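You operate a simulated robot arm through the tools that you are given. There is no shell and no other tool.

You run a simulated two-armed robot. Do the job below in one go: nothing can be reset, and whatever is moved stays where it is left.

TASK
Test the limit switch: run the head forward until LIMIT shows, then back it off to 850 mm.
Fine: free the brake, hands clear of the head, then jog; brake on and drive stopped after.

It is judged by the outcome, as a careful person would: the job done as asked, and still so three seconds after it is handed in. It fails if anything else is knocked over, pushed out of place, dropped, spilled or broken.

THE ROBOT
Two 7-joint arms with fingered hands on one trunk that stands fixed in place. Base frame: the origin is at the foot of the trunk, x ahead of it, y to its left, z up. Lengths are in m, angles in degrees, forces in N, time in s.
The left shoulder is at [0.07, 0.171, 1.277], the right one opposite. Payload 5 kg a hand.
The tool frame of a hand sits at the grasp point between the pads (the TCP): z along the fingers, y along the line on which they close. The tips reach 0.043 m beyond it. The gripper opens to 0.144 m. The gripper's body begins 0.05 m behind the TCP. The gripper is a hand of 5 fingers: y runs from the thumb to the fingers, the wrist lies at [-0.021, -0.124, -0.221] in the tool frame, and closing takes about 1.5 s.
Orientation is that of the tool frame in the base frame, as a unit quaternion [w, x, y, z]. With the fingers straight down and the wrist toward the robot, the tool's x, y and z point along [0, 1, 0], [1, 0, 0] and [0, 0, -1] of the base frame.

THE INTERFACE
- The arms move only by the tool play_rows. It takes "left_targets", "right_targets" or both (then of equal length, played together; a hand with none holds still); each is a list of rows, each an object of numbers (a shift or turn left out is 0, a gripper value left out holds the last): "dx", "dy", "dz": the shift along the tool's x, y, z in units of 25 mm (1.0 is 25 mm); "rx", "ry", "rz": the turn, a rotation vector about the tool's x, y, z in units of 6 degrees (1.0 is 6 degrees); "grip": the opening, from 0 (shut) to 1 (fully open). In form: [{"dx": .., "dy": .., "dz": .., "rx": .., "ry": .., "rz": .., "grip": ..}, ...]. A call has 1 to 20 rows; each row shifts and turns the commanded pose from where the row before left it, along the tool's axes as they then stand. A call with a number of a shift or a turn outside -1 to 1 is refused whole. Each row takes 0.2 s and may step no farther than 0.05 m and 8.6 degrees from the row before; otherwise, or with a gripper value out of range, the whole call is refused. Where a pose cannot be reached the arm comes as near as it can. A force on the tool above 50 N (or 10 N above the force at the start of the call, whichever is more), or a blocked arm, ends the call early, and 0.2 s more pass. The fingers move at their own pace (about 0.045 m/s each) and stop on an object; they squeeze with about 31 N. The grip force told is the motor's: it shows also when the fingers shut on nothing. Time passes only in rows, and 0.2 s behind the last, so rows that do not move let the fingers close. The reply holds the time, the measured pose of the TCP, the force on the tool along the base axes, the opening and the grip force, in the units named above and with some noise, with the torque about the TCP (base axes, N m) and any sound that the robot's microphone picked up.
- Cameras (640 x 400 px; columns grow to the right, rows downward): "scene" is now at [0.1221, -0.0556, 1.5204]; the picture's right is [-0.60, -0.80, 0.00], its down [-0.40, 0.30, -0.87] and it looks along [0.69, -0.52, -0.50] (base axes); focal length 344 px, centre (320, 200). "left" rides on the left gripper at [-0.086, -0.108, -0.168] in its tool frame; the picture's right is [-0.80, -0.28, 0.53], its down [0.54, -0.73, 0.42] and it looks along [0.27, 0.63, 0.73] (tool axes); focal length 275 px, centre (320, 200). "right" rides on the right gripper at [0.086, -0.109, -0.167] in its tool frame; the picture's right is [-0.80, 0.28, -0.53], its down [-0.54, -0.73, 0.42] and it looks along [-0.27, 0.63, 0.73] (tool axes); focal length 275 px, centre (320, 200). There is no depth. A picture from a camera that has moved, and an enlarged one, comes with that camera's place and axes in the base frame and with its lens.
- grab_frame(camera): a new picture of that camera. The clock stands still meanwhile.
- raise_lower(by): slides the trunk up (or, below 0, down) by that many m; the arms and the scene camera ride with it, the base frame stays. It gives what a move gives, with no picture.
- set_grasp(shape, hand): the hand has 5 fingers and takes this shape, open, in about a second: jaw (thumb against the fingers, like two jaws); tri (thumb and two fingers); tip (a fingertip pinch); poke (one finger out to press); point (the index stretched); flat (the hand flat); cup (the hand cupped); fist (a fist). The gripper value then closes the fingers along that shape, each until it touches; the sizes above hold for jaw. It gives what a move gives, with no picture.
- aim_head(pan, tilt): turns the head with the scene camera to pan (to the left, within 86 degrees either way) and tilt (down, from -29 to 69), counted from straight ahead of the robot. It gives what a move gives.
- close_up(camera, box): a new picture of the part [left, top, right, bottom] of that camera's present view, enlarged. The clock stands still meanwhile.
- sign_off(): hands the job in; it is judged then, once.

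Places have to be worked out from the pictures, the camera data and where the tool is seen. Open the grippers and draw the arms clear of the work before you hand the job in, unless the task says otherwise.

The tools are called after ">>>" as a command line: name --argument value ..., lists and objects as JSON in quotes. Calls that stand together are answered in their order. play_rows: Moves the arms, as the interface text tells. Its arguments: {"type":"object","properties":{"left_targets":{"type":"array","items":{"type":"object","properties":{"dx":{"type":"number"},"dy":{"type":"number"},"dz":{"type":"number"},"rx":{"type":"number"},"ry":{"type":"number"},"rz":{"type":"number"},"grip":{"type":"number"}}}},"right_targets":{"type":"array","items":{"type":"object","properties":{"dx":{"type":"number"},"dy":{"type":"number"},"dz":{"type":"number"},"rx":{"type":"number"},"ry":{"type":"number"},"rz":{"type":"number"},"grip":{"type":"number"}}}}},"required":[]} The other tools are called the same way: raise_lower (by) slides the trunk up or down; set_grasp (shape, hand) gives the hand a shape; aim_head (pan, tilt) turns the head that bears the scene camera; grab_frame (camera) takes a picture; close_up (camera, box) takes an enlarged picture of a part of a camera's view; sign_off () hands the job in.

At the start:

```text
t: 0.0
left_tool_pos: [0.7894, -0.1021, 1.3401]
left_tcp_rot: [0.0, 0.707, 0.707, -0.001]
left_force: [0.0, 0.1, -0.4]
left_wrist_torque: [0.02, 0.01, -0.02]
left_grip_width: 0.1438
left_grip_force: 0.1
left_shape: jaw
right_tool_pos: [0.5067, -0.6597, 1.2531]
right_tcp_rot: [0.0, 0.707, 0.707, -0.001]
right_force: [0.6, 1.0, 0.3]
right_wrist_torque: [-0.01, 0.02, 0.01]
right_grip_width: 0.1438
right_grip_force: 0.0
right_shape: jaw
trunk travel left (down, up): [-0.375, 0.565]
head pan, tilt: [-37.2, 30.0]
```

scene: 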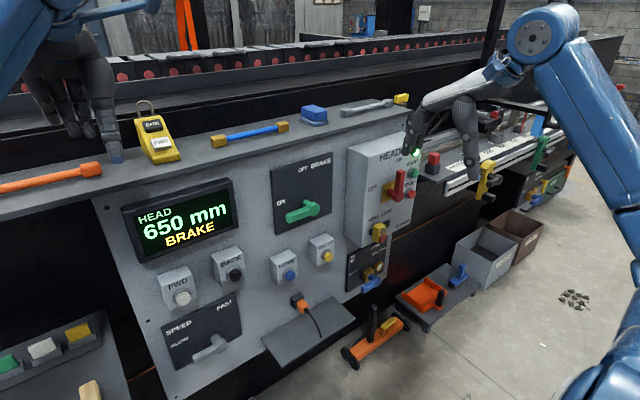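
right: 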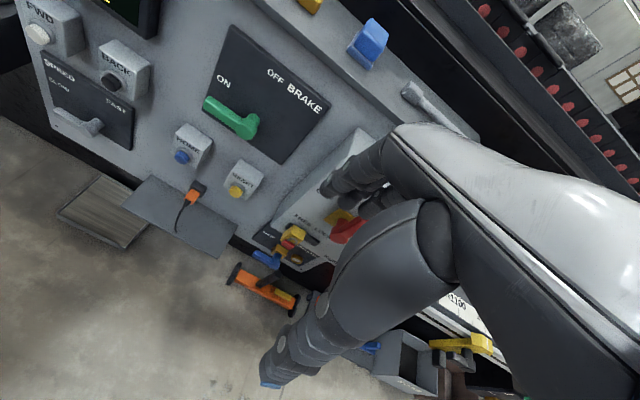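
left: 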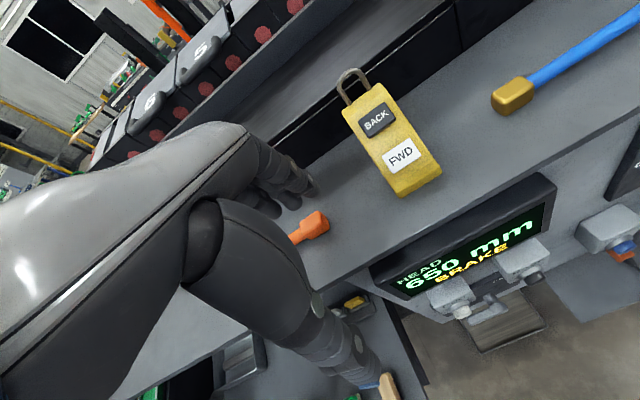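

I start by looking at the scene in more detail: the panel with the display, FWD/BACK buttons, the speed lever, the brake lever, and the head unit box to the right.

>>> close_up --camera "scene" --box '[90, 80, 350, 380]'

>>> close_up --camera "scene" --box '[320, 80, 600, 320]'

>>> close_up --camera "left" --box '[300, 50, 640, 400]'

>>> close_up --camera "right" --box '[0, 0, 420, 300]'

```text
1.33 times, centred on (220, 230) of scene
camera zoom: at [0.1221, -0.0556, 1.5204], right [-0.6, -0.8, 0.0], down [-0.4, 0.3, -0.87], along [0.69, -0.52, -0.5], focal length 458 px, centre (453, 160)
```

zoom: 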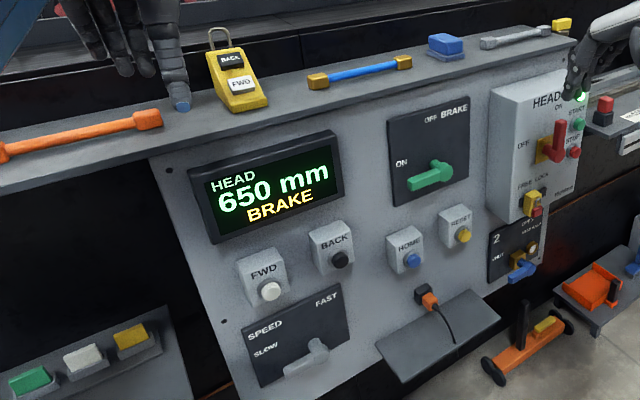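

```text
1.67 times, centred on (460, 200) of scene
camera zoom: at [0.1221, -0.0556, 1.5204], right [-0.6, -0.8, 0.0], down [-0.4, 0.3, -0.87], along [0.69, -0.52, -0.5], focal length 573 px, centre (87, 200)
```

zoom: 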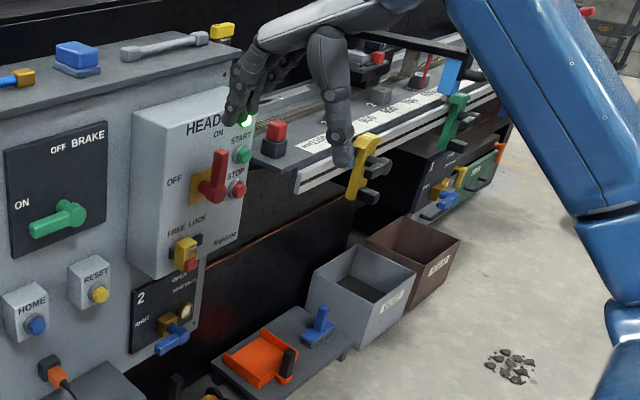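

```text
1.14 times, centred on (470, 225) of left
camera zoom: at [0.6803, -0.188, 1.5068], right [-0.28, -0.8, -0.53], down [-0.73, 0.54, -0.42], along [0.63, 0.27, -0.73], focal length 315 px, centre (149, 171)
```

zoom: 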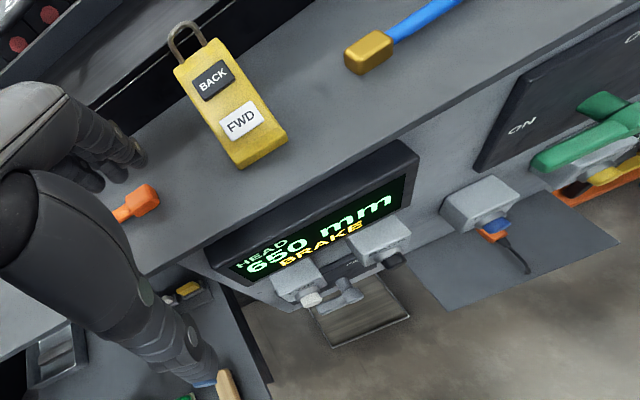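

```text
1.33 times, centred on (210, 150) of right
camera zoom: at [0.3982, -0.5732, 1.4222], right [0.29, -0.8, 0.54], down [-0.73, -0.54, -0.42], along [0.63, -0.27, -0.73], focal length 367 px, centre (467, 267)
```

zoom: 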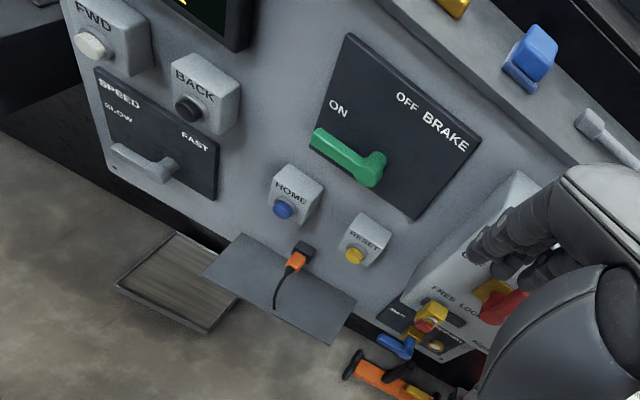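

The panel has FWD/BACK, HOME, RESET, SPEED and BRAKE, with a HEAD box to the right. I zoom further in on each for the labels.

>>> close_up --camera "scene" --box '[340, 120, 440, 300]'

>>> close_up --camera "scene" --box '[420, 60, 600, 200]'

>>> close_up --camera "scene" --box '[110, 80, 270, 200]'

>>> close_up --camera "scene" --box '[140, 230, 300, 380]'

>>> close_up --camera "scene" --box '[240, 140, 360, 280]'

>>> close_up --camera "scene" --box '[0, 290, 160, 400]'

```text
2.22 times, centred on (390, 210) of scene
camera zoom: at [0.1221, -0.0556, 1.5204], right [-0.6, -0.8, 0.0], down [-0.4, 0.3, -0.87], along [0.69, -0.52, -0.5], focal length 764 px, centre (164, 178)
```

zoom: 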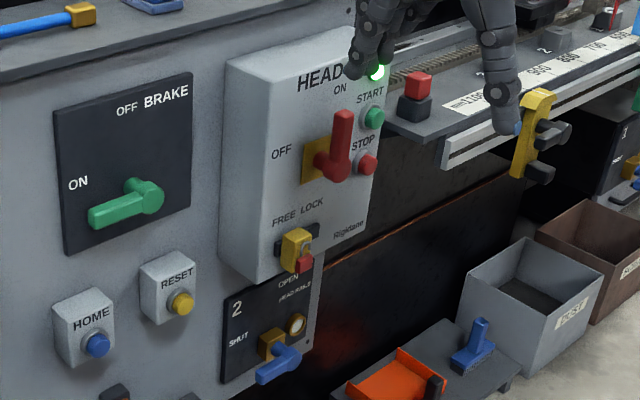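

```text
2.86 times, centred on (510, 130) of scene
camera zoom: at [0.1221, -0.0556, 1.5204], right [-0.6, -0.8, 0.0], down [-0.4, 0.3, -0.87], along [0.69, -0.52, -0.5], focal length 982 px, centre (-223, 400)
```

zoom: 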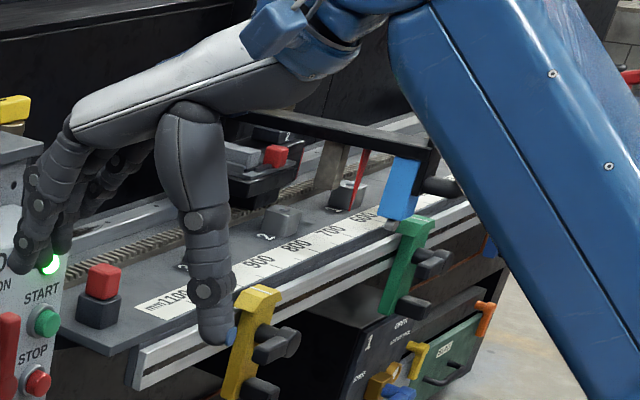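

```text
3.33 times, centred on (190, 140) of scene
camera zoom: at [0.1221, -0.0556, 1.5204], right [-0.6, -0.8, 0.0], down [-0.4, 0.3, -0.87], along [0.69, -0.52, -0.5], focal length 1146 px, centre (753, 400)
```

zoom: 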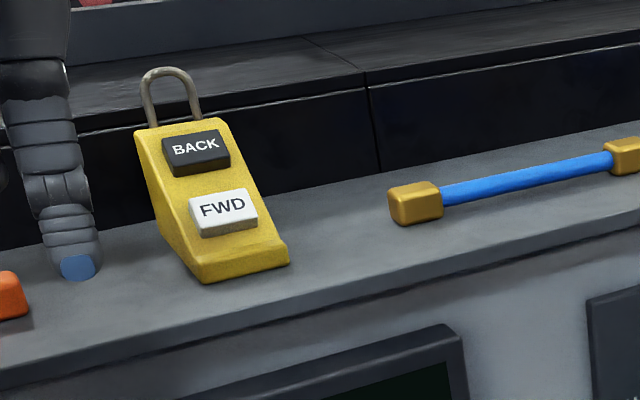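

```text
2.67 times, centred on (220, 305) of scene
camera zoom: at [0.1221, -0.0556, 1.5204], right [-0.6, -0.8, 0.0], down [-0.4, 0.3, -0.87], along [0.69, -0.52, -0.5], focal length 917 px, centre (587, -80)
```

zoom: 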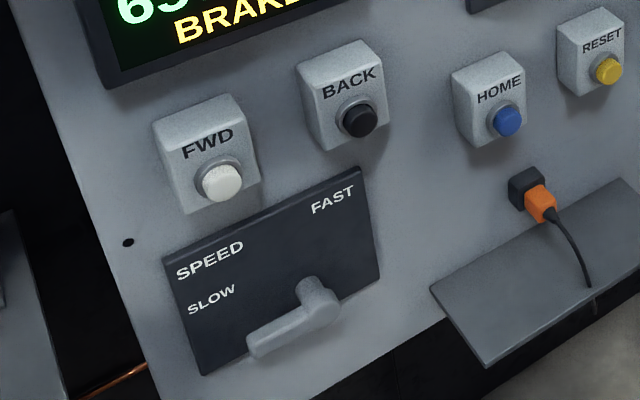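

```text
2.86 times, centred on (300, 210) of scene
camera zoom: at [0.1221, -0.0556, 1.5204], right [-0.6, -0.8, 0.0], down [-0.4, 0.3, -0.87], along [0.69, -0.52, -0.5], focal length 982 px, centre (377, 171)
```

zoom: 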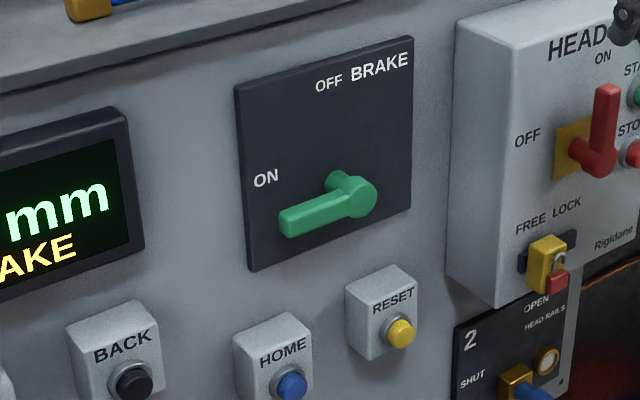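

```text
3.64 times, centred on (80, 345) of scene
camera zoom: at [0.1221, -0.0556, 1.5204], right [-0.6, -0.8, 0.0], down [-0.4, 0.3, -0.87], along [0.69, -0.52, -0.5], focal length 1250 px, centre (1193, -327)
```

zoom: 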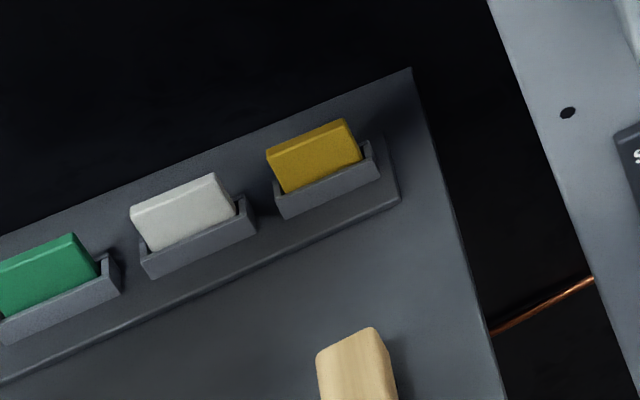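

Valves, lock slide, drive START/STOP and the rail with a scale are visible. I zoom in on the lock, valve 2 and the rail, and turn the head to see more to the right.

>>> close_up --camera "scene" --box '[340, 210, 420, 300]'

>>> close_up --camera "scene" --box '[480, 80, 580, 150]'

>>> aim_head --pan -60 --tilt 25

>>> grab_frame --camera "scene"

```text
4.44 times, centred on (380, 255) of scene
camera zoom: at [0.1221, -0.0556, 1.5204], right [-0.6, -0.8, 0.0], down [-0.4, 0.3, -0.87], along [0.69, -0.52, -0.5], focal length 1528 px, centre (53, -44)
```

zoom: 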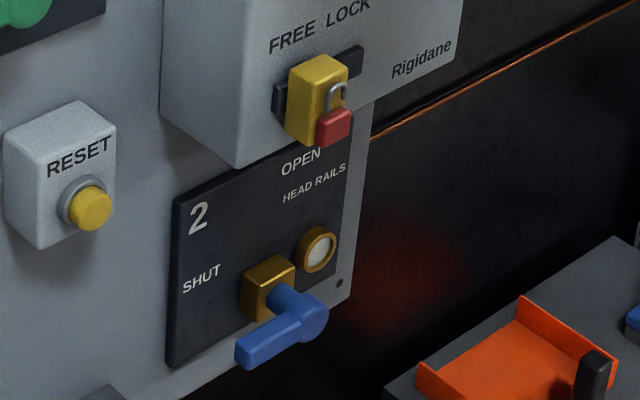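

```text
5.71 times, centred on (530, 115) of scene
camera zoom: at [0.1221, -0.0556, 1.5204], right [-0.6, -0.8, 0.0], down [-0.4, 0.3, -0.87], along [0.69, -0.52, -0.5], focal length 1965 px, centre (-880, 686)
```

zoom: 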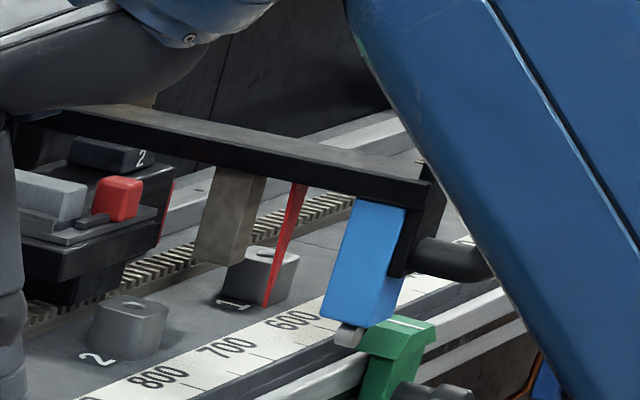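

```text
t: 0.9
left_tool_pos: [0.7898, -0.1024, 1.3403]
left_tcp_rot: [0.0, 0.707, 0.707, 0.0]
left_force: [-0.2, 0.2, -0.7]
left_wrist_torque: [-0.02, 0.05, 0.01]
left_grip_width: 0.1438
left_grip_force: 0.1
left_shape: jaw
right_tool_pos: [0.5075, -0.662, 1.2533]
right_tcp_rot: [0.001, 0.707, 0.707, -0.001]
right_force: [-0.4, -0.5, 0.2]
right_wrist_torque: [0.01, 0.01, 0.02]
right_grip_width: 0.1435
right_grip_force: 0.0
right_shape: jaw
trunk travel left (down, up): [-0.375, 0.565]
head pan, tilt: [-60.0, 25.0]
```

```text
taken
camera scene: at [0.0962, -0.0807, 1.5284], right [-0.87, -0.5, 0.0], down [-0.21, 0.37, -0.91], along [0.45, -0.78, -0.42], focal length 344 px, centre (320, 200)
```

scene: 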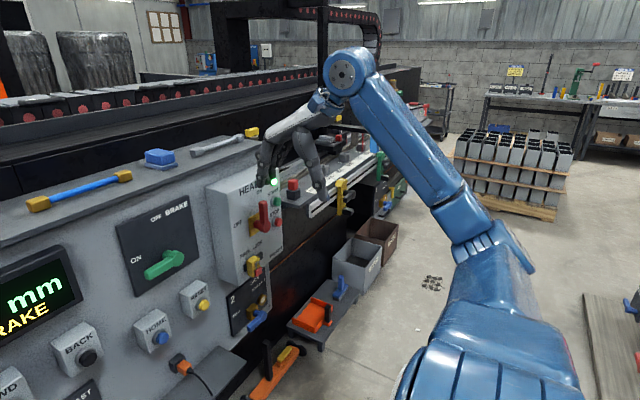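

The HEAD box and rail lie to the right along the bed. I look closer at the lock, the lamp and the rail from this view, and also look around left and down for anything else relevant.

>>> close_up --camera "scene" --box '[190, 150, 300, 340]'

>>> close_up --camera "scene" --box '[270, 100, 430, 220]'

>>> aim_head --pan -10 --tilt 40

>>> grab_frame --camera "scene"

```text
2.11 times, centred on (245, 245) of scene
camera zoom: at [0.0962, -0.0807, 1.5284], right [-0.87, -0.5, 0.0], down [-0.21, 0.37, -0.91], along [0.45, -0.78, -0.42], focal length 724 px, centre (478, 105)
```

zoom: 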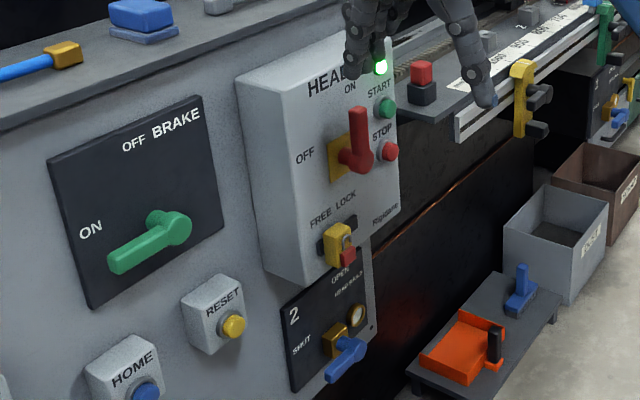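

```text
3.33 times, centred on (350, 160) of scene
camera zoom: at [0.0962, -0.0807, 1.5284], right [-0.87, -0.5, 0.0], down [-0.21, 0.37, -0.91], along [0.45, -0.78, -0.42], focal length 1146 px, centre (220, 333)
```

zoom: 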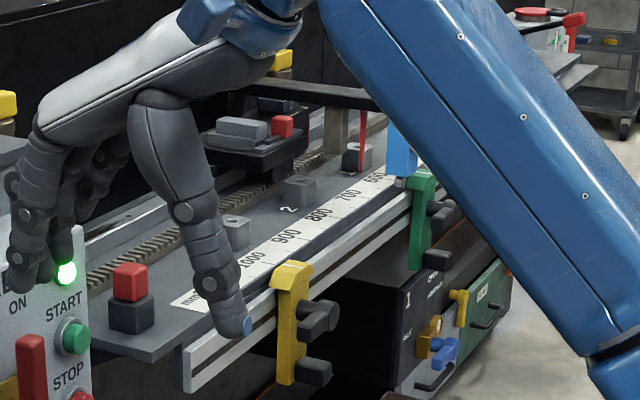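

```text
t: 2.0
left_tool_pos: [0.7912, -0.101, 1.34]
left_tcp_rot: [0.0, 0.707, 0.707, 0.0]
left_force: [0.4, -0.1, 0.0]
left_wrist_torque: [0.0, 0.03, 0.03]
left_grip_width: 0.1437
left_grip_force: 0.1
left_shape: jaw
right_tool_pos: [0.5065, -0.661, 1.2545]
right_tcp_rot: [0.0, 0.706, 0.708, -0.001]
right_force: [-1.0, 0.0, 0.3]
right_wrist_torque: [-0.01, 0.01, 0.01]
right_grip_width: 0.1434
right_grip_force: 0.0
right_shape: jaw
trunk travel left (down, up): [-0.375, 0.565]
head pan, tilt: [-10.0, 40.0]
```

```text
taken
camera scene: at [0.1338, -0.0158, 1.5051], right [-0.17, -0.98, 0.0], down [-0.63, 0.11, -0.77], along [0.75, -0.13, -0.64], focal length 344 px, centre (320, 200)
```

scene: 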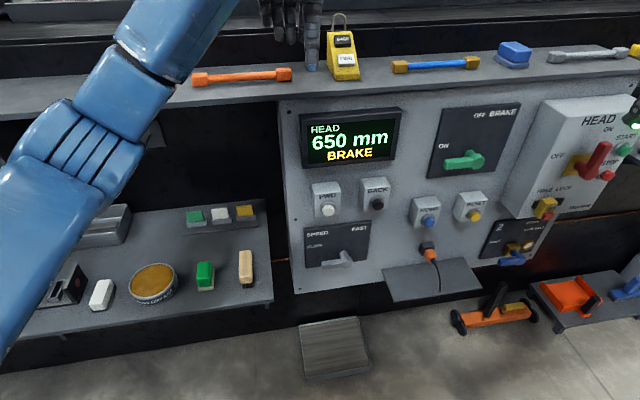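

Layout is clear: brake handle points left (ON), speed at SLOW, display reads 650 mm BRAKE. I back the left hand up and toward me, away from the pendant on the ledge, before shaping it.

>>> play_rows --left_targets '[{"dz": -1}, {"dz": -1}, {"dy": -1, "dz": -0.5}, {"dy": -1}, {"dy": -1}, {"dy": -1}, {"dy": -1}, {"dy": -1}]'

>>> set_grasp --hand "left" --shape "poke"

>>> set_grasp --hand "right" --shape "poke"

>>> grab_frame --camera "left"

>>> grab_frame --camera "right"

>>> grab_frame --camera "scene"

```text
t: 3.9
left_tool_pos: [0.6401, -0.1027, 1.4028]
left_tcp_rot: [0.0, 0.707, 0.707, 0.0]
left_force: [-0.4, 0.7, 0.4]
left_wrist_torque: [0.01, -0.07, -0.03]
left_grip_width: 0.1437
left_grip_force: 0.0
left_shape: jaw
right_tool_pos: [0.5052, -0.6608, 1.2541]
right_tcp_rot: [0.001, 0.707, 0.707, 0.0]
right_force: [0.1, 0.6, -0.4]
right_wrist_torque: [0.01, -0.01, 0.01]
right_grip_width: 0.1433
right_grip_force: 0.0
right_shape: jaw
trunk travel left (down, up): [-0.375, 0.565]
head pan, tilt: [-10.0, 40.0]
```

```text
t: 4.8
left_tool_pos: [0.6416, -0.1018, 1.402]
left_tcp_rot: [0.0, 0.706, 0.708, 0.0]
left_force: [-0.3, -0.2, 0.2]
left_wrist_torque: [0.06, 0.03, -0.01]
left_grip_width: 0.0001
left_grip_force: 0.1
left_shape: poke
right_tool_pos: [0.5067, -0.6602, 1.2529]
right_tcp_rot: [0.0, 0.706, 0.708, -0.002]
right_force: [0.0, -0.1, 0.3]
right_wrist_torque: [-0.04, -0.03, 0.01]
right_grip_width: 0.1435
right_grip_force: 0.0
right_shape: jaw
trunk travel left (down, up): [-0.375, 0.565]
head pan, tilt: [-10.0, 40.0]
```

```text
t: 5.7
left_tool_pos: [0.6409, -0.1006, 1.4027]
left_tcp_rot: [0.0, 0.707, 0.707, 0.0]
left_force: [-0.4, 0.4, 0.5]
left_wrist_torque: [-0.04, -0.01, 0.02]
left_grip_width: 0.0
left_grip_force: 0.0
left_shape: poke
right_tool_pos: [0.5078, -0.6607, 1.253]
right_tcp_rot: [0.0, 0.707, 0.707, -0.001]
right_force: [-0.6, 0.2, 0.7]
right_wrist_torque: [-0.02, 0.01, -0.02]
right_grip_width: 0.0
right_grip_force: 0.1
right_shape: poke
trunk travel left (down, up): [-0.375, 0.565]
head pan, tilt: [-10.0, 40.0]
```

```text
taken
camera left: at [0.5324, -0.1874, 1.5701], right [-0.28, -0.8, -0.53], down [-0.73, 0.54, -0.42], along [0.63, 0.27, -0.73], focal length 275 px, centre (320, 200)
```

left: 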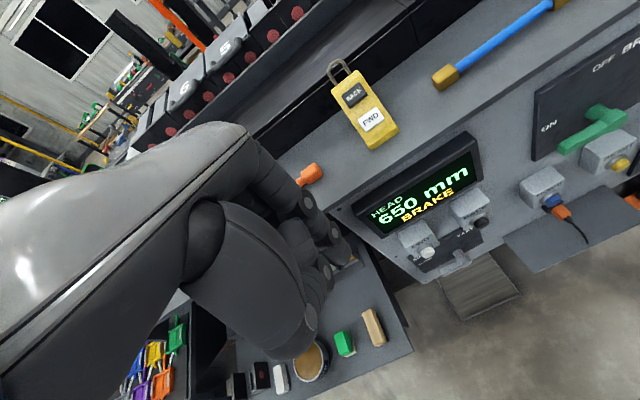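

```text
taken
camera right: at [0.3982, -0.5732, 1.4222], right [0.29, -0.79, 0.54], down [-0.73, -0.54, -0.42], along [0.63, -0.27, -0.73], focal length 275 px, centre (320, 200)
```

right: 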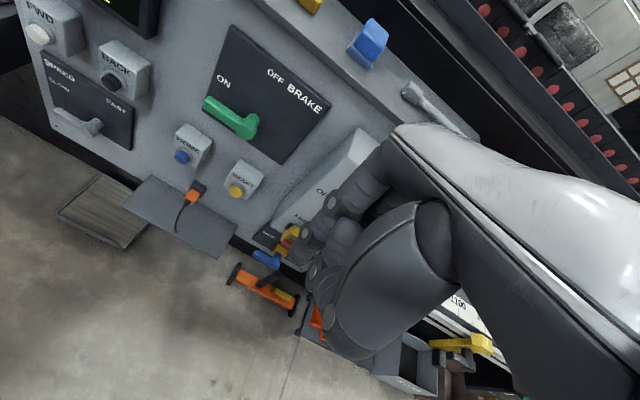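

```text
taken
camera scene: at [0.1338, -0.0157, 1.5051], right [-0.17, -0.98, 0.0], down [-0.63, 0.11, -0.77], along [0.75, -0.13, -0.64], focal length 344 px, centre (320, 200)
```

scene: 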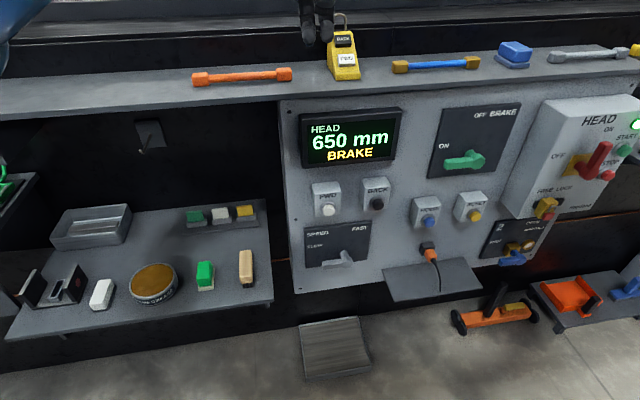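

The finger shape is hard to judge from the wrist camera; I tilt the head up to view the hands' poke shape directly.

>>> aim_head --pan -12 --tilt 12

>>> grab_frame --camera "scene"

>>> aim_head --pan -55 --tilt 25

>>> grab_frame --camera "scene"

>>> close_up --camera "scene" --box '[220, 80, 420, 220]'

```text
t: 6.6
left_tool_pos: [0.6417, -0.1015, 1.4023]
left_tcp_rot: [0.0, 0.707, 0.708, 0.0]
left_force: [-0.4, 0.0, 0.5]
left_wrist_torque: [-0.01, -0.02, -0.02]
left_grip_width: 0.0
left_grip_force: 0.0
left_shape: poke
right_tool_pos: [0.5063, -0.6611, 1.2534]
right_tcp_rot: [0.0, 0.707, 0.708, 0.0]
right_force: [0.2, -0.1, 0.5]
right_wrist_torque: [0.01, 0.01, 0.0]
right_grip_width: 0.0002
right_grip_force: 0.0
right_shape: poke
trunk travel left (down, up): [-0.375, 0.565]
head pan, tilt: [-12.0, 12.0]
```

```text
taken
camera scene: at [0.1412, -0.0203, 1.5495], right [-0.21, -0.98, 0.0], down [-0.2, 0.04, -0.98], along [0.96, -0.2, -0.21], focal length 344 px, centre (320, 200)
```

scene: 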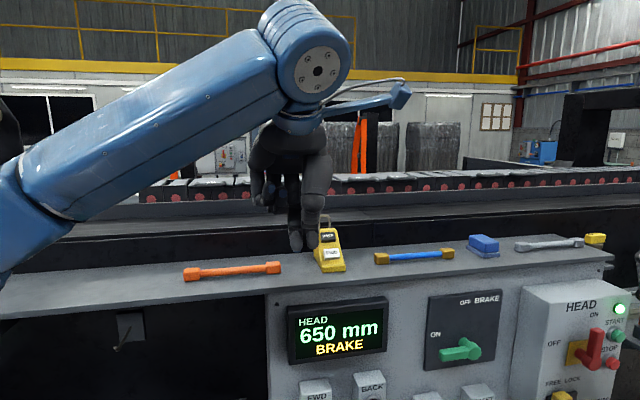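

```text
t: 7.7
left_tool_pos: [0.6414, -0.1018, 1.4023]
left_tcp_rot: [0.0, 0.707, 0.707, 0.0]
left_force: [-0.5, 0.3, -0.5]
left_wrist_torque: [0.04, -0.01, 0.02]
left_grip_width: 0.0003
left_grip_force: 0.2
left_shape: poke
right_tool_pos: [0.5066, -0.6604, 1.2535]
right_tcp_rot: [0.0, 0.707, 0.707, -0.001]
right_force: [-0.9, -1.0, -1.1]
right_wrist_torque: [0.02, 0.04, -0.01]
right_grip_width: 0.0
right_grip_force: 0.1
right_shape: poke
trunk travel left (down, up): [-0.375, 0.565]
head pan, tilt: [-55.0, 25.0]
```

```text
taken
camera scene: at [0.103, -0.0764, 1.5284], right [-0.82, -0.57, 0.0], down [-0.24, 0.35, -0.91], along [0.52, -0.74, -0.42], focal length 344 px, centre (320, 200)
```

scene: 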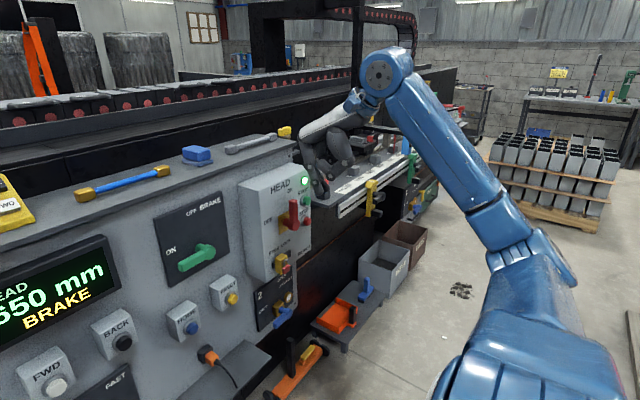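

```text
2.86 times, centred on (320, 150) of scene
camera zoom: at [0.103, -0.0764, 1.5284], right [-0.82, -0.57, 0.0], down [-0.24, 0.35, -0.91], along [0.52, -0.74, -0.42], focal length 982 px, centre (320, 343)
```

zoom: 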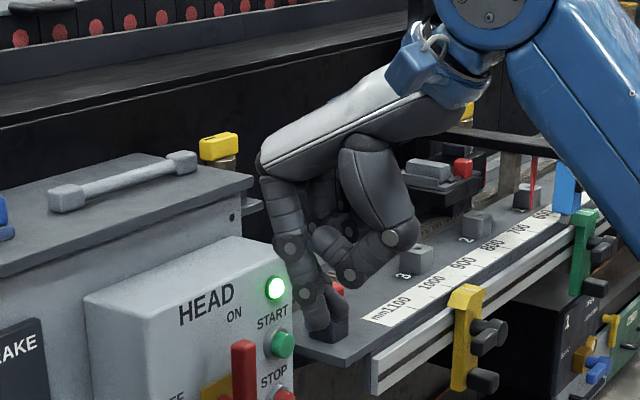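

The poke shape has the index out, about 5 cm beyond the TCP. I zoom the wrist cameras to find where the tip sits in the tool frame.

>>> close_up --camera "right" --box '[220, 120, 460, 370]'

>>> close_up --camera "left" --box '[180, 130, 420, 370]'

```text
1.60 times, centred on (340, 245) of right
camera zoom: at [0.3982, -0.5732, 1.4222], right [0.29, -0.79, 0.54], down [-0.73, -0.54, -0.42], along [0.63, -0.27, -0.73], focal length 440 px, centre (288, 128)
```

zoom: 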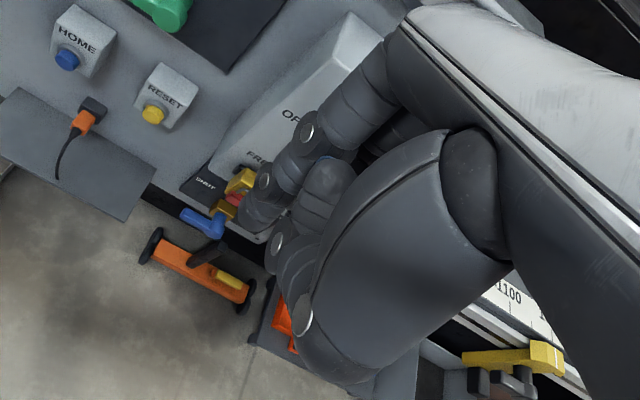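

```text
1.67 times, centred on (300, 250) of left
camera zoom: at [0.5323, -0.1874, 1.5701], right [-0.28, -0.8, -0.53], down [-0.73, 0.54, -0.42], along [0.63, 0.27, -0.73], focal length 459 px, centre (353, 117)
```

zoom: 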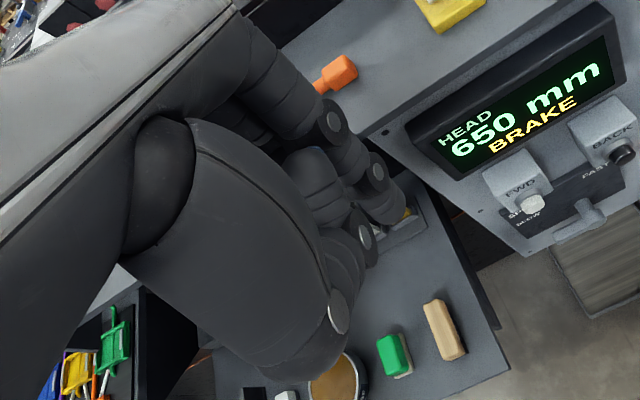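

The index tip is at roughly tool (0, 0, +0.045), pointing along z. Triangulating gives the panel face at x≈0.82, the brake hub at about (0.78, -0.53, 1.03) with its handle pointing left. I bring the right hand over and pitch it to point forward.

>>> play_rows --right_targets '[{"dx": 1, "dy": 1}, {"dx": 1, "dy": 1}, {"dx": 1, "dy": 0.5}, {"dx": 1}, {"dx": 1}, {"dx": 1}, {"dx": 1}, {"dx": 1}]'

>>> play_rows --right_targets '[{"rx": -1}, {"rx": -1}, {"rx": -1}, {"rx": -1}, {"rx": -1}, {"rx": -1}, {"rx": -1}, {"rx": -1}, {"rx": -1}, {"rx": -1}, {"rx": -1}, {"rx": -1}, {"rx": -1}, {"rx": -1}, {"rx": -1}]'

>>> grab_frame --camera "scene"

>>> grab_frame --camera "right"

```text
t: 9.5
left_tool_pos: [0.6408, -0.0993, 1.4032]
left_tcp_rot: [0.001, 0.707, 0.707, 0.0]
left_force: [-1.0, 0.6, 0.7]
left_wrist_torque: [-0.05, 0.01, 0.0]
left_grip_width: 0.0
left_grip_force: 0.1
left_shape: poke
right_tool_pos: [0.5674, -0.4585, 1.2563]
right_tcp_rot: [0.0, 0.706, 0.708, -0.002]
right_force: [-0.8, 0.8, -0.2]
right_wrist_torque: [-0.07, 0.05, -0.05]
right_grip_width: 0.0002
right_grip_force: 0.0
right_shape: poke
trunk travel left (down, up): [-0.375, 0.565]
head pan, tilt: [-55.0, 25.0]
```

```text
t: 12.7
left_tool_pos: [0.6424, -0.1021, 1.4042]
left_tcp_rot: [0.0, 0.707, 0.707, 0.001]
left_force: [-0.6, -0.6, -0.4]
left_wrist_torque: [0.04, 0.0, 0.0]
left_grip_width: 0.0
left_grip_force: 0.0
left_shape: poke
right_tool_pos: [0.5778, -0.4685, 1.2544]
right_tcp_rot: [0.501, 0.498, 0.501, 0.5]
right_force: [0.2, -0.8, 0.3]
right_wrist_torque: [-0.03, -0.03, 0.02]
right_grip_width: 0.0002
right_grip_force: 0.0
right_shape: poke
right hand out of reach, approached as far as the arm can: row 8, 9
trunk travel left (down, up): [-0.375, 0.565]
head pan, tilt: [-55.0, 25.0]
```

```text
taken
camera scene: at [0.103, -0.0766, 1.5284], right [-0.82, -0.57, 0.0], down [-0.24, 0.35, -0.91], along [0.52, -0.74, -0.42], focal length 344 px, centre (320, 200)
```

scene: 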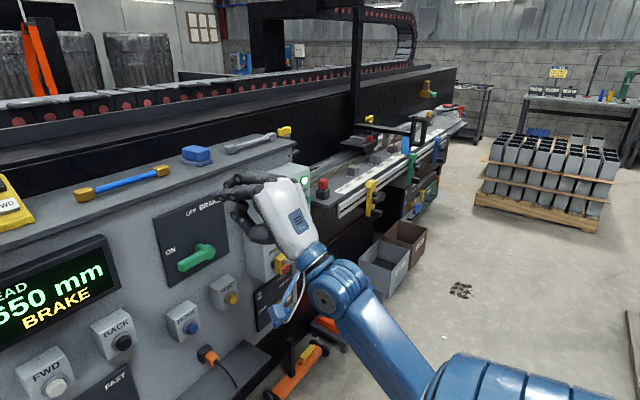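

```text
taken
camera right: at [0.4097, -0.3811, 1.1463], right [-0.53, -0.8, 0.28], down [0.42, -0.54, -0.72], along [0.73, -0.27, 0.63], focal length 275 px, centre (320, 200)
```

right: 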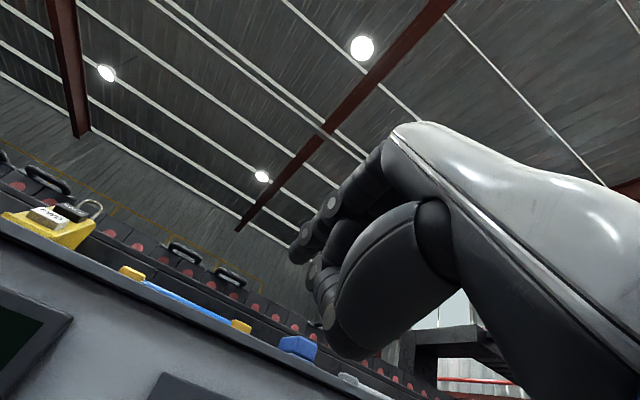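

The right hand points forward now with the wrist below, pose reached. The rail is now unobstructed; I take a close look at it and the HEAD box before going on.

>>> close_up --camera "scene" --box '[290, 100, 470, 230]'

>>> close_up --camera "scene" --box '[340, 100, 440, 180]'

```text
3.08 times, centred on (380, 165) of scene
camera zoom: at [0.103, -0.0766, 1.5284], right [-0.82, -0.57, 0.0], down [-0.24, 0.35, -0.91], along [0.52, -0.74, -0.42], focal length 1058 px, centre (135, 308)
```

zoom: 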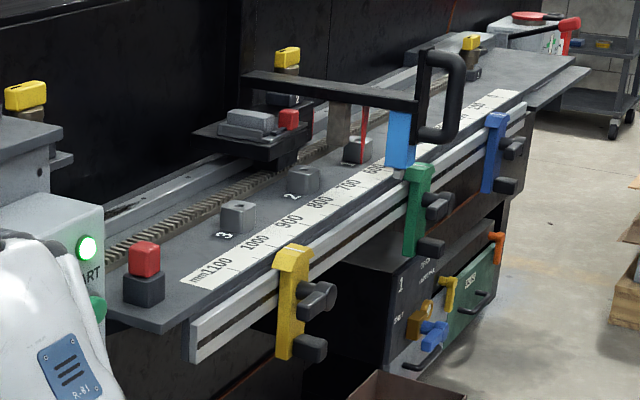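

```text
5.00 times, centred on (390, 140) of scene
camera zoom: at [0.103, -0.0766, 1.5284], right [-0.82, -0.57, 0.0], down [-0.24, 0.35, -0.91], along [0.52, -0.74, -0.42], focal length 1719 px, centre (-30, 500)
```

zoom: 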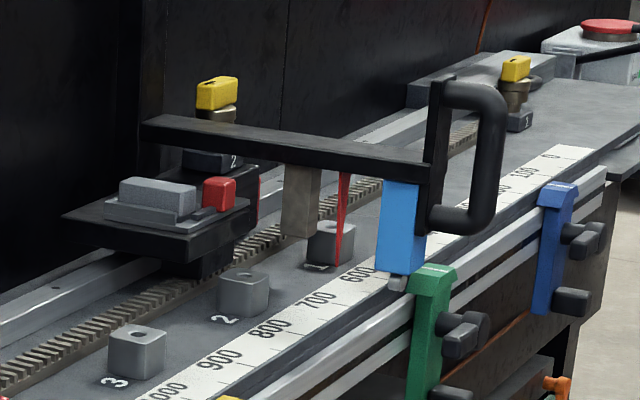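

The rail is clear, with the head at 650 and the clamps (dogs) along the T-slot. Now I lower the right hand to below the brake handle's level, still well back from the panel, and watch with the head.

>>> play_rows --right_targets '[{"dy": -1}, {"dy": -1}, {"dy": -1}, {"dy": -1}, {"dy": -1}, {"dy": -1}, {"dy": -1}, {"dy": -1}, {"dy": -1}, {"dy": -1}]'

>>> aim_head --pan -38 --tilt 35

>>> grab_frame --camera "scene"

>>> grab_frame --camera "right"

```text
t: 14.9
left_tool_pos: [0.6411, -0.1017, 1.4032]
left_tcp_rot: [0.0, 0.707, 0.707, 0.0]
left_force: [-0.2, -0.9, -0.1]
left_wrist_torque: [0.03, 0.09, -0.05]
left_grip_width: 0.0
left_grip_force: 0.0
left_shape: poke
right_tool_pos: [0.5751, -0.4696, 1.0033]
right_tcp_rot: [0.5, 0.5, 0.5, 0.499]
right_force: [-0.3, -0.1, -0.4]
right_wrist_torque: [-0.02, 0.0, -0.01]
right_grip_width: 0.0001
right_grip_force: 0.1
right_shape: poke
trunk travel left (down, up): [-0.375, 0.565]
head pan, tilt: [-55.0, 25.0]
```

```text
t: 15.7
left_tool_pos: [0.6416, -0.1021, 1.4031]
left_tcp_rot: [0.0, 0.707, 0.707, 0.0]
left_force: [0.3, -0.3, 0.4]
left_wrist_torque: [0.02, 0.03, 0.03]
left_grip_width: 0.0004
left_grip_force: 0.1
left_shape: poke
right_tool_pos: [0.5752, -0.47, 1.0028]
right_tcp_rot: [0.5, 0.499, 0.501, 0.5]
right_force: [-0.3, -0.1, 0.2]
right_wrist_torque: [0.02, -0.01, 0.02]
right_grip_width: 0.0001
right_grip_force: 0.0
right_shape: poke
trunk travel left (down, up): [-0.375, 0.565]
head pan, tilt: [-38.0, 35.0]
```

```text
taken
camera scene: at [0.1193, -0.0551, 1.5127], right [-0.62, -0.79, 0.0], down [-0.45, 0.35, -0.82], along [0.65, -0.5, -0.57], focal length 344 px, centre (320, 200)
```

scene: 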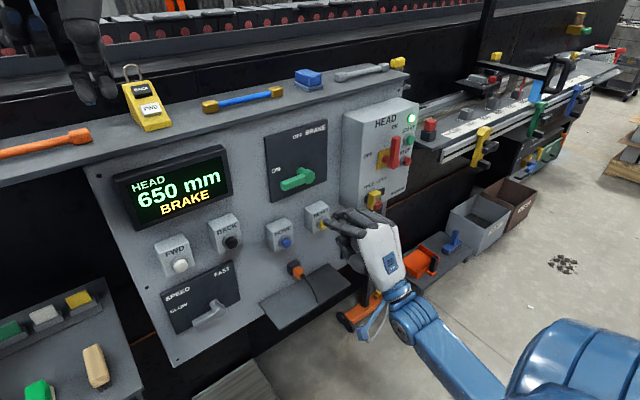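

```text
taken
camera right: at [0.4079, -0.3837, 0.896], right [-0.53, -0.8, 0.29], down [0.42, -0.54, -0.73], along [0.73, -0.27, 0.63], focal length 275 px, centre (320, 200)
```

right: 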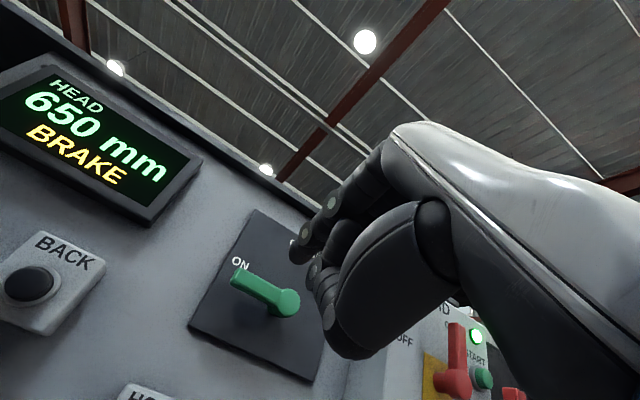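

Good view of the lever from both cameras. I take zoomed pictures to triangulate the handle precisely.

>>> close_up --camera "scene" --box '[250, 110, 350, 280]'

>>> close_up --camera "right" --box '[180, 190, 380, 390]'

>>> close_up --camera "scene" --box '[330, 90, 450, 220]'

```text
2.35 times, centred on (300, 195) of scene
camera zoom: at [0.1193, -0.0551, 1.5127], right [-0.62, -0.79, 0.0], down [-0.45, 0.35, -0.82], along [0.65, -0.5, -0.57], focal length 809 px, centre (367, 212)
```

zoom: 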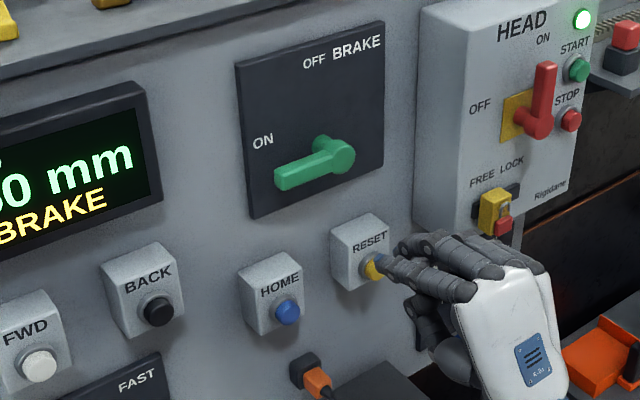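

```text
2.00 times, centred on (280, 290) of right
camera zoom: at [0.4079, -0.3837, 0.896], right [-0.53, -0.8, 0.29], down [0.42, -0.54, -0.73], along [0.73, -0.27, 0.63], focal length 551 px, centre (400, 20)
```

zoom: 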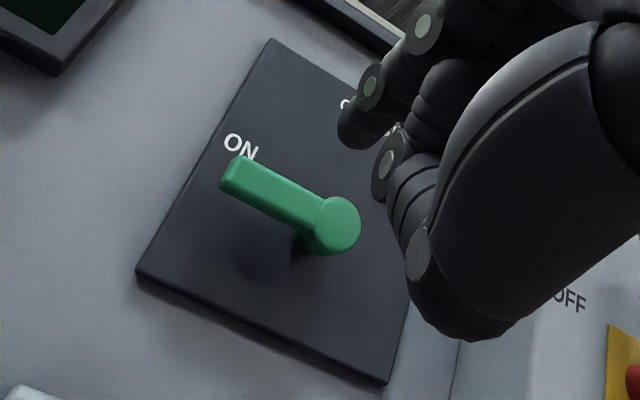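

```text
3.08 times, centred on (390, 155) of scene
camera zoom: at [0.1193, -0.0551, 1.5127], right [-0.62, -0.79, 0.0], down [-0.45, 0.35, -0.82], along [0.65, -0.5, -0.57], focal length 1058 px, centre (105, 338)
```

zoom: 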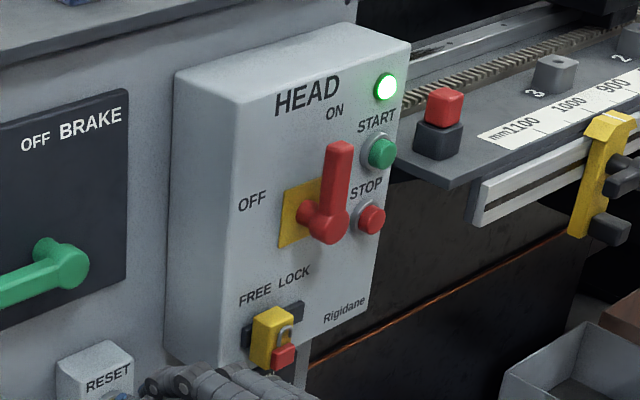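

Handle end is at about (0.78, -0.449, 1.023), hub at (0.783, -0.536, 1.022), plate at x≈0.815. I bring the right fingertip in beneath the handle (y≈-0.465, z≈0.985), stopping short to check.

>>> play_rows --right_targets '[{"dy": -0.7}, {"dz": 1}, {"dz": 1}, {"dz": 1}, {"dz": 1}, {"dz": 1}]'

>>> close_up --camera "scene" --box '[250, 110, 390, 220]'

>>> grab_frame --camera "right"

```text
t: 17.1
left_tool_pos: [0.6417, -0.1022, 1.4028]
left_tcp_rot: [0.0, 0.707, 0.707, 0.0]
left_force: [1.4, 0.0, -0.2]
left_wrist_torque: [0.0, 0.0, 0.0]
left_grip_width: 0.0001
left_grip_force: 0.1
left_shape: poke
right_tool_pos: [0.7038, -0.4697, 0.9854]
right_tcp_rot: [0.5, 0.5, 0.501, 0.499]
right_force: [-1.3, 0.1, 0.1]
right_wrist_torque: [0.0, -0.04, -0.03]
right_grip_width: 0.0001
right_grip_force: 0.0
right_shape: poke
trunk travel left (down, up): [-0.375, 0.565]
head pan, tilt: [-38.0, 35.0]
```

```text
3.64 times, centred on (320, 165) of scene
camera zoom: at [0.1204, -0.055, 1.5126], right [-0.62, -0.79, 0.0], down [-0.45, 0.35, -0.82], along [0.65, -0.5, -0.57], focal length 1250 px, centre (320, 327)
```

zoom: 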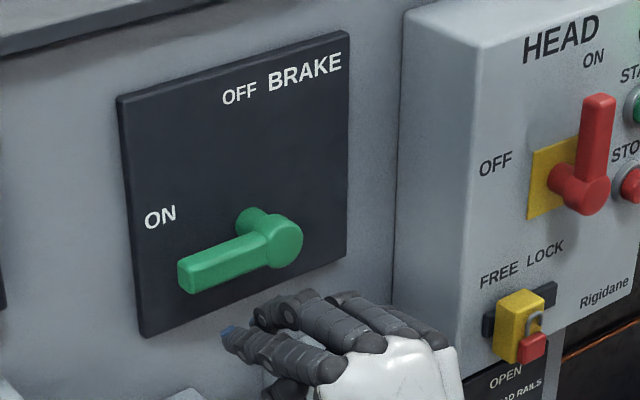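

```text
taken
camera right: at [0.5355, -0.3834, 0.878], right [-0.53, -0.8, 0.29], down [0.42, -0.54, -0.72], along [0.73, -0.27, 0.63], focal length 275 px, centre (320, 200)
```

right: 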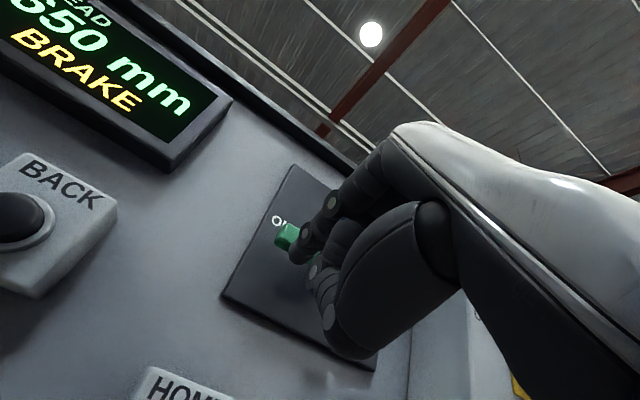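

I zoom tightly on the fingers to see how far the curled middle finger protrudes compared with the index tip.

>>> close_up --camera "scene" --box '[280, 160, 350, 210]'

>>> close_up --camera "right" --box '[240, 160, 400, 300]'

```text
8.00 times, centred on (315, 185) of scene
camera zoom: at [0.1204, -0.055, 1.5126], right [-0.62, -0.79, 0.0], down [-0.45, 0.35, -0.82], along [0.65, -0.5, -0.57], focal length 2750 px, centre (360, 320)
```

zoom: 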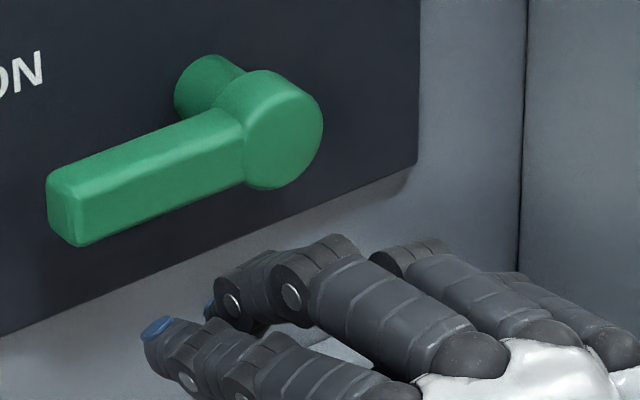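

```text
2.86 times, centred on (320, 230) of right
camera zoom: at [0.5355, -0.3834, 0.878], right [-0.53, -0.8, 0.29], down [0.42, -0.54, -0.72], along [0.73, -0.27, 0.63], focal length 786 px, centre (320, 114)
```

zoom: 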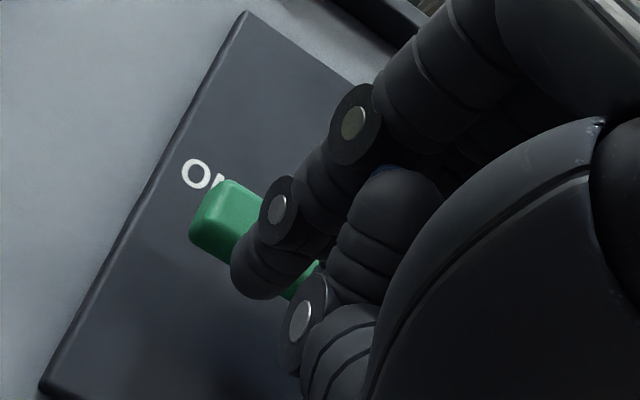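

Index tip is at about tool (0.012, -0.004, 0.042), with the middle finger just right of it, slightly higher. Both are below the handle's underside (z≈1.012), so I slide in the last ~4.5 cm to put the tips under the handle.

>>> play_rows --right_targets '[{"dy": -0.2, "dz": 0.6}, {"dz": 0.6}, {"dz": 0.6}]'

>>> close_up --camera "scene" --box '[270, 140, 350, 200]'

>>> close_up --camera "right" --box '[220, 140, 400, 300]'

```text
t: 17.9
left_tool_pos: [0.6409, -0.1021, 1.4027]
left_tcp_rot: [0.001, 0.708, 0.707, -0.001]
left_force: [-0.1, 0.0, 0.3]
left_wrist_torque: [-0.03, -0.01, -0.03]
left_grip_width: 0.0001
left_grip_force: 0.2
left_shape: poke
right_tool_pos: [0.7463, -0.4695, 0.981]
right_tcp_rot: [0.499, 0.499, 0.501, 0.501]
right_force: [-2.4, 1.1, -0.8]
right_wrist_torque: [-0.01, -0.02, -0.02]
right_grip_width: 0.0
right_grip_force: 0.2
right_shape: poke
trunk travel left (down, up): [-0.375, 0.565]
head pan, tilt: [-38.0, 35.0]
```

```text
6.67 times, centred on (310, 170) of scene
camera zoom: at [0.1194, -0.0551, 1.5126], right [-0.62, -0.79, 0.0], down [-0.45, 0.35, -0.82], along [0.65, -0.5, -0.57], focal length 2292 px, centre (387, 400)
```

zoom: 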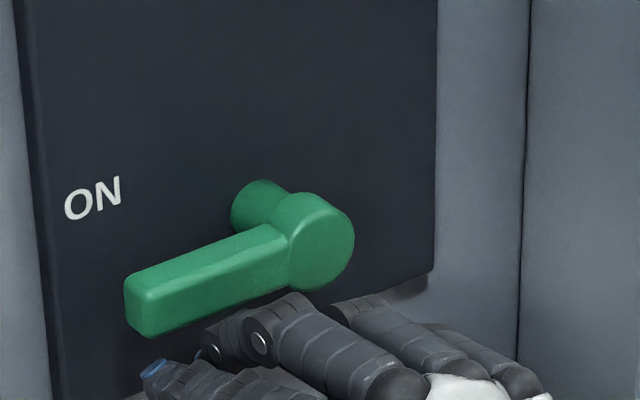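

```text
2.50 times, centred on (310, 220) of right
camera zoom: at [0.5789, -0.3821, 0.8735], right [-0.53, -0.8, 0.29], down [0.42, -0.54, -0.73], along [0.73, -0.27, 0.63], focal length 688 px, centre (345, 150)
```

zoom: 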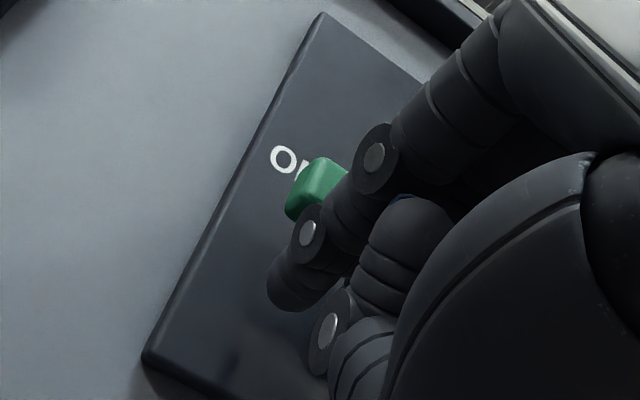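

Fingers sit under the handle with no contact force (the small -2 N is light). I push up the first part of the arc and check that the lever turns.

>>> play_rows --right_targets '[{"dy": 0.4}, {"dy": 0.5}, {"dx": 0.05, "dy": 0.5}, {"dx": -0.05, "dy": 0.5}, {"dx": -0.25, "dy": 0.4}]'

>>> close_up --camera "scene" --box '[230, 110, 370, 220]'

```text
t: 19.1
left_tool_pos: [0.6407, -0.1032, 1.4031]
left_tcp_rot: [0.001, 0.706, 0.708, 0.0]
left_force: [0.7, 0.4, 0.4]
left_wrist_torque: [0.04, -0.02, 0.03]
left_grip_width: 0.0001
left_grip_force: 0.0
left_shape: poke
right_tool_pos: [0.7465, -0.475, 1.0403]
right_tcp_rot: [0.5, 0.499, 0.501, 0.5]
right_force: [0.1, 0.8, -0.7]
right_wrist_torque: [0.02, -0.01, 0.01]
right_grip_width: 0.0001
right_grip_force: 0.0
right_shape: poke
trunk travel left (down, up): [-0.375, 0.565]
head pan, tilt: [-38.0, 35.0]
```

```text
3.64 times, centred on (300, 165) of scene
camera zoom: at [0.1193, -0.0555, 1.5127], right [-0.62, -0.79, 0.0], down [-0.45, 0.35, -0.82], along [0.65, -0.5, -0.57], focal length 1250 px, centre (393, 327)
```

zoom: 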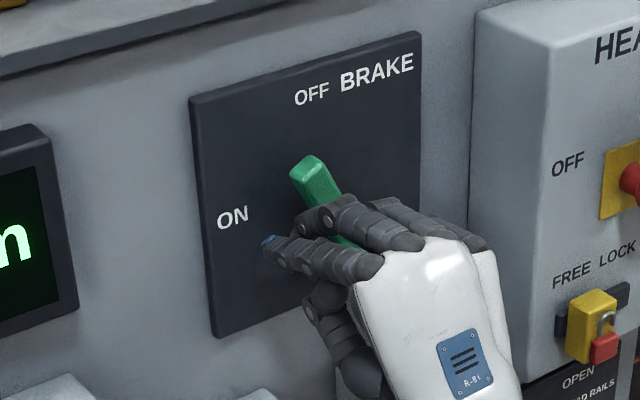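

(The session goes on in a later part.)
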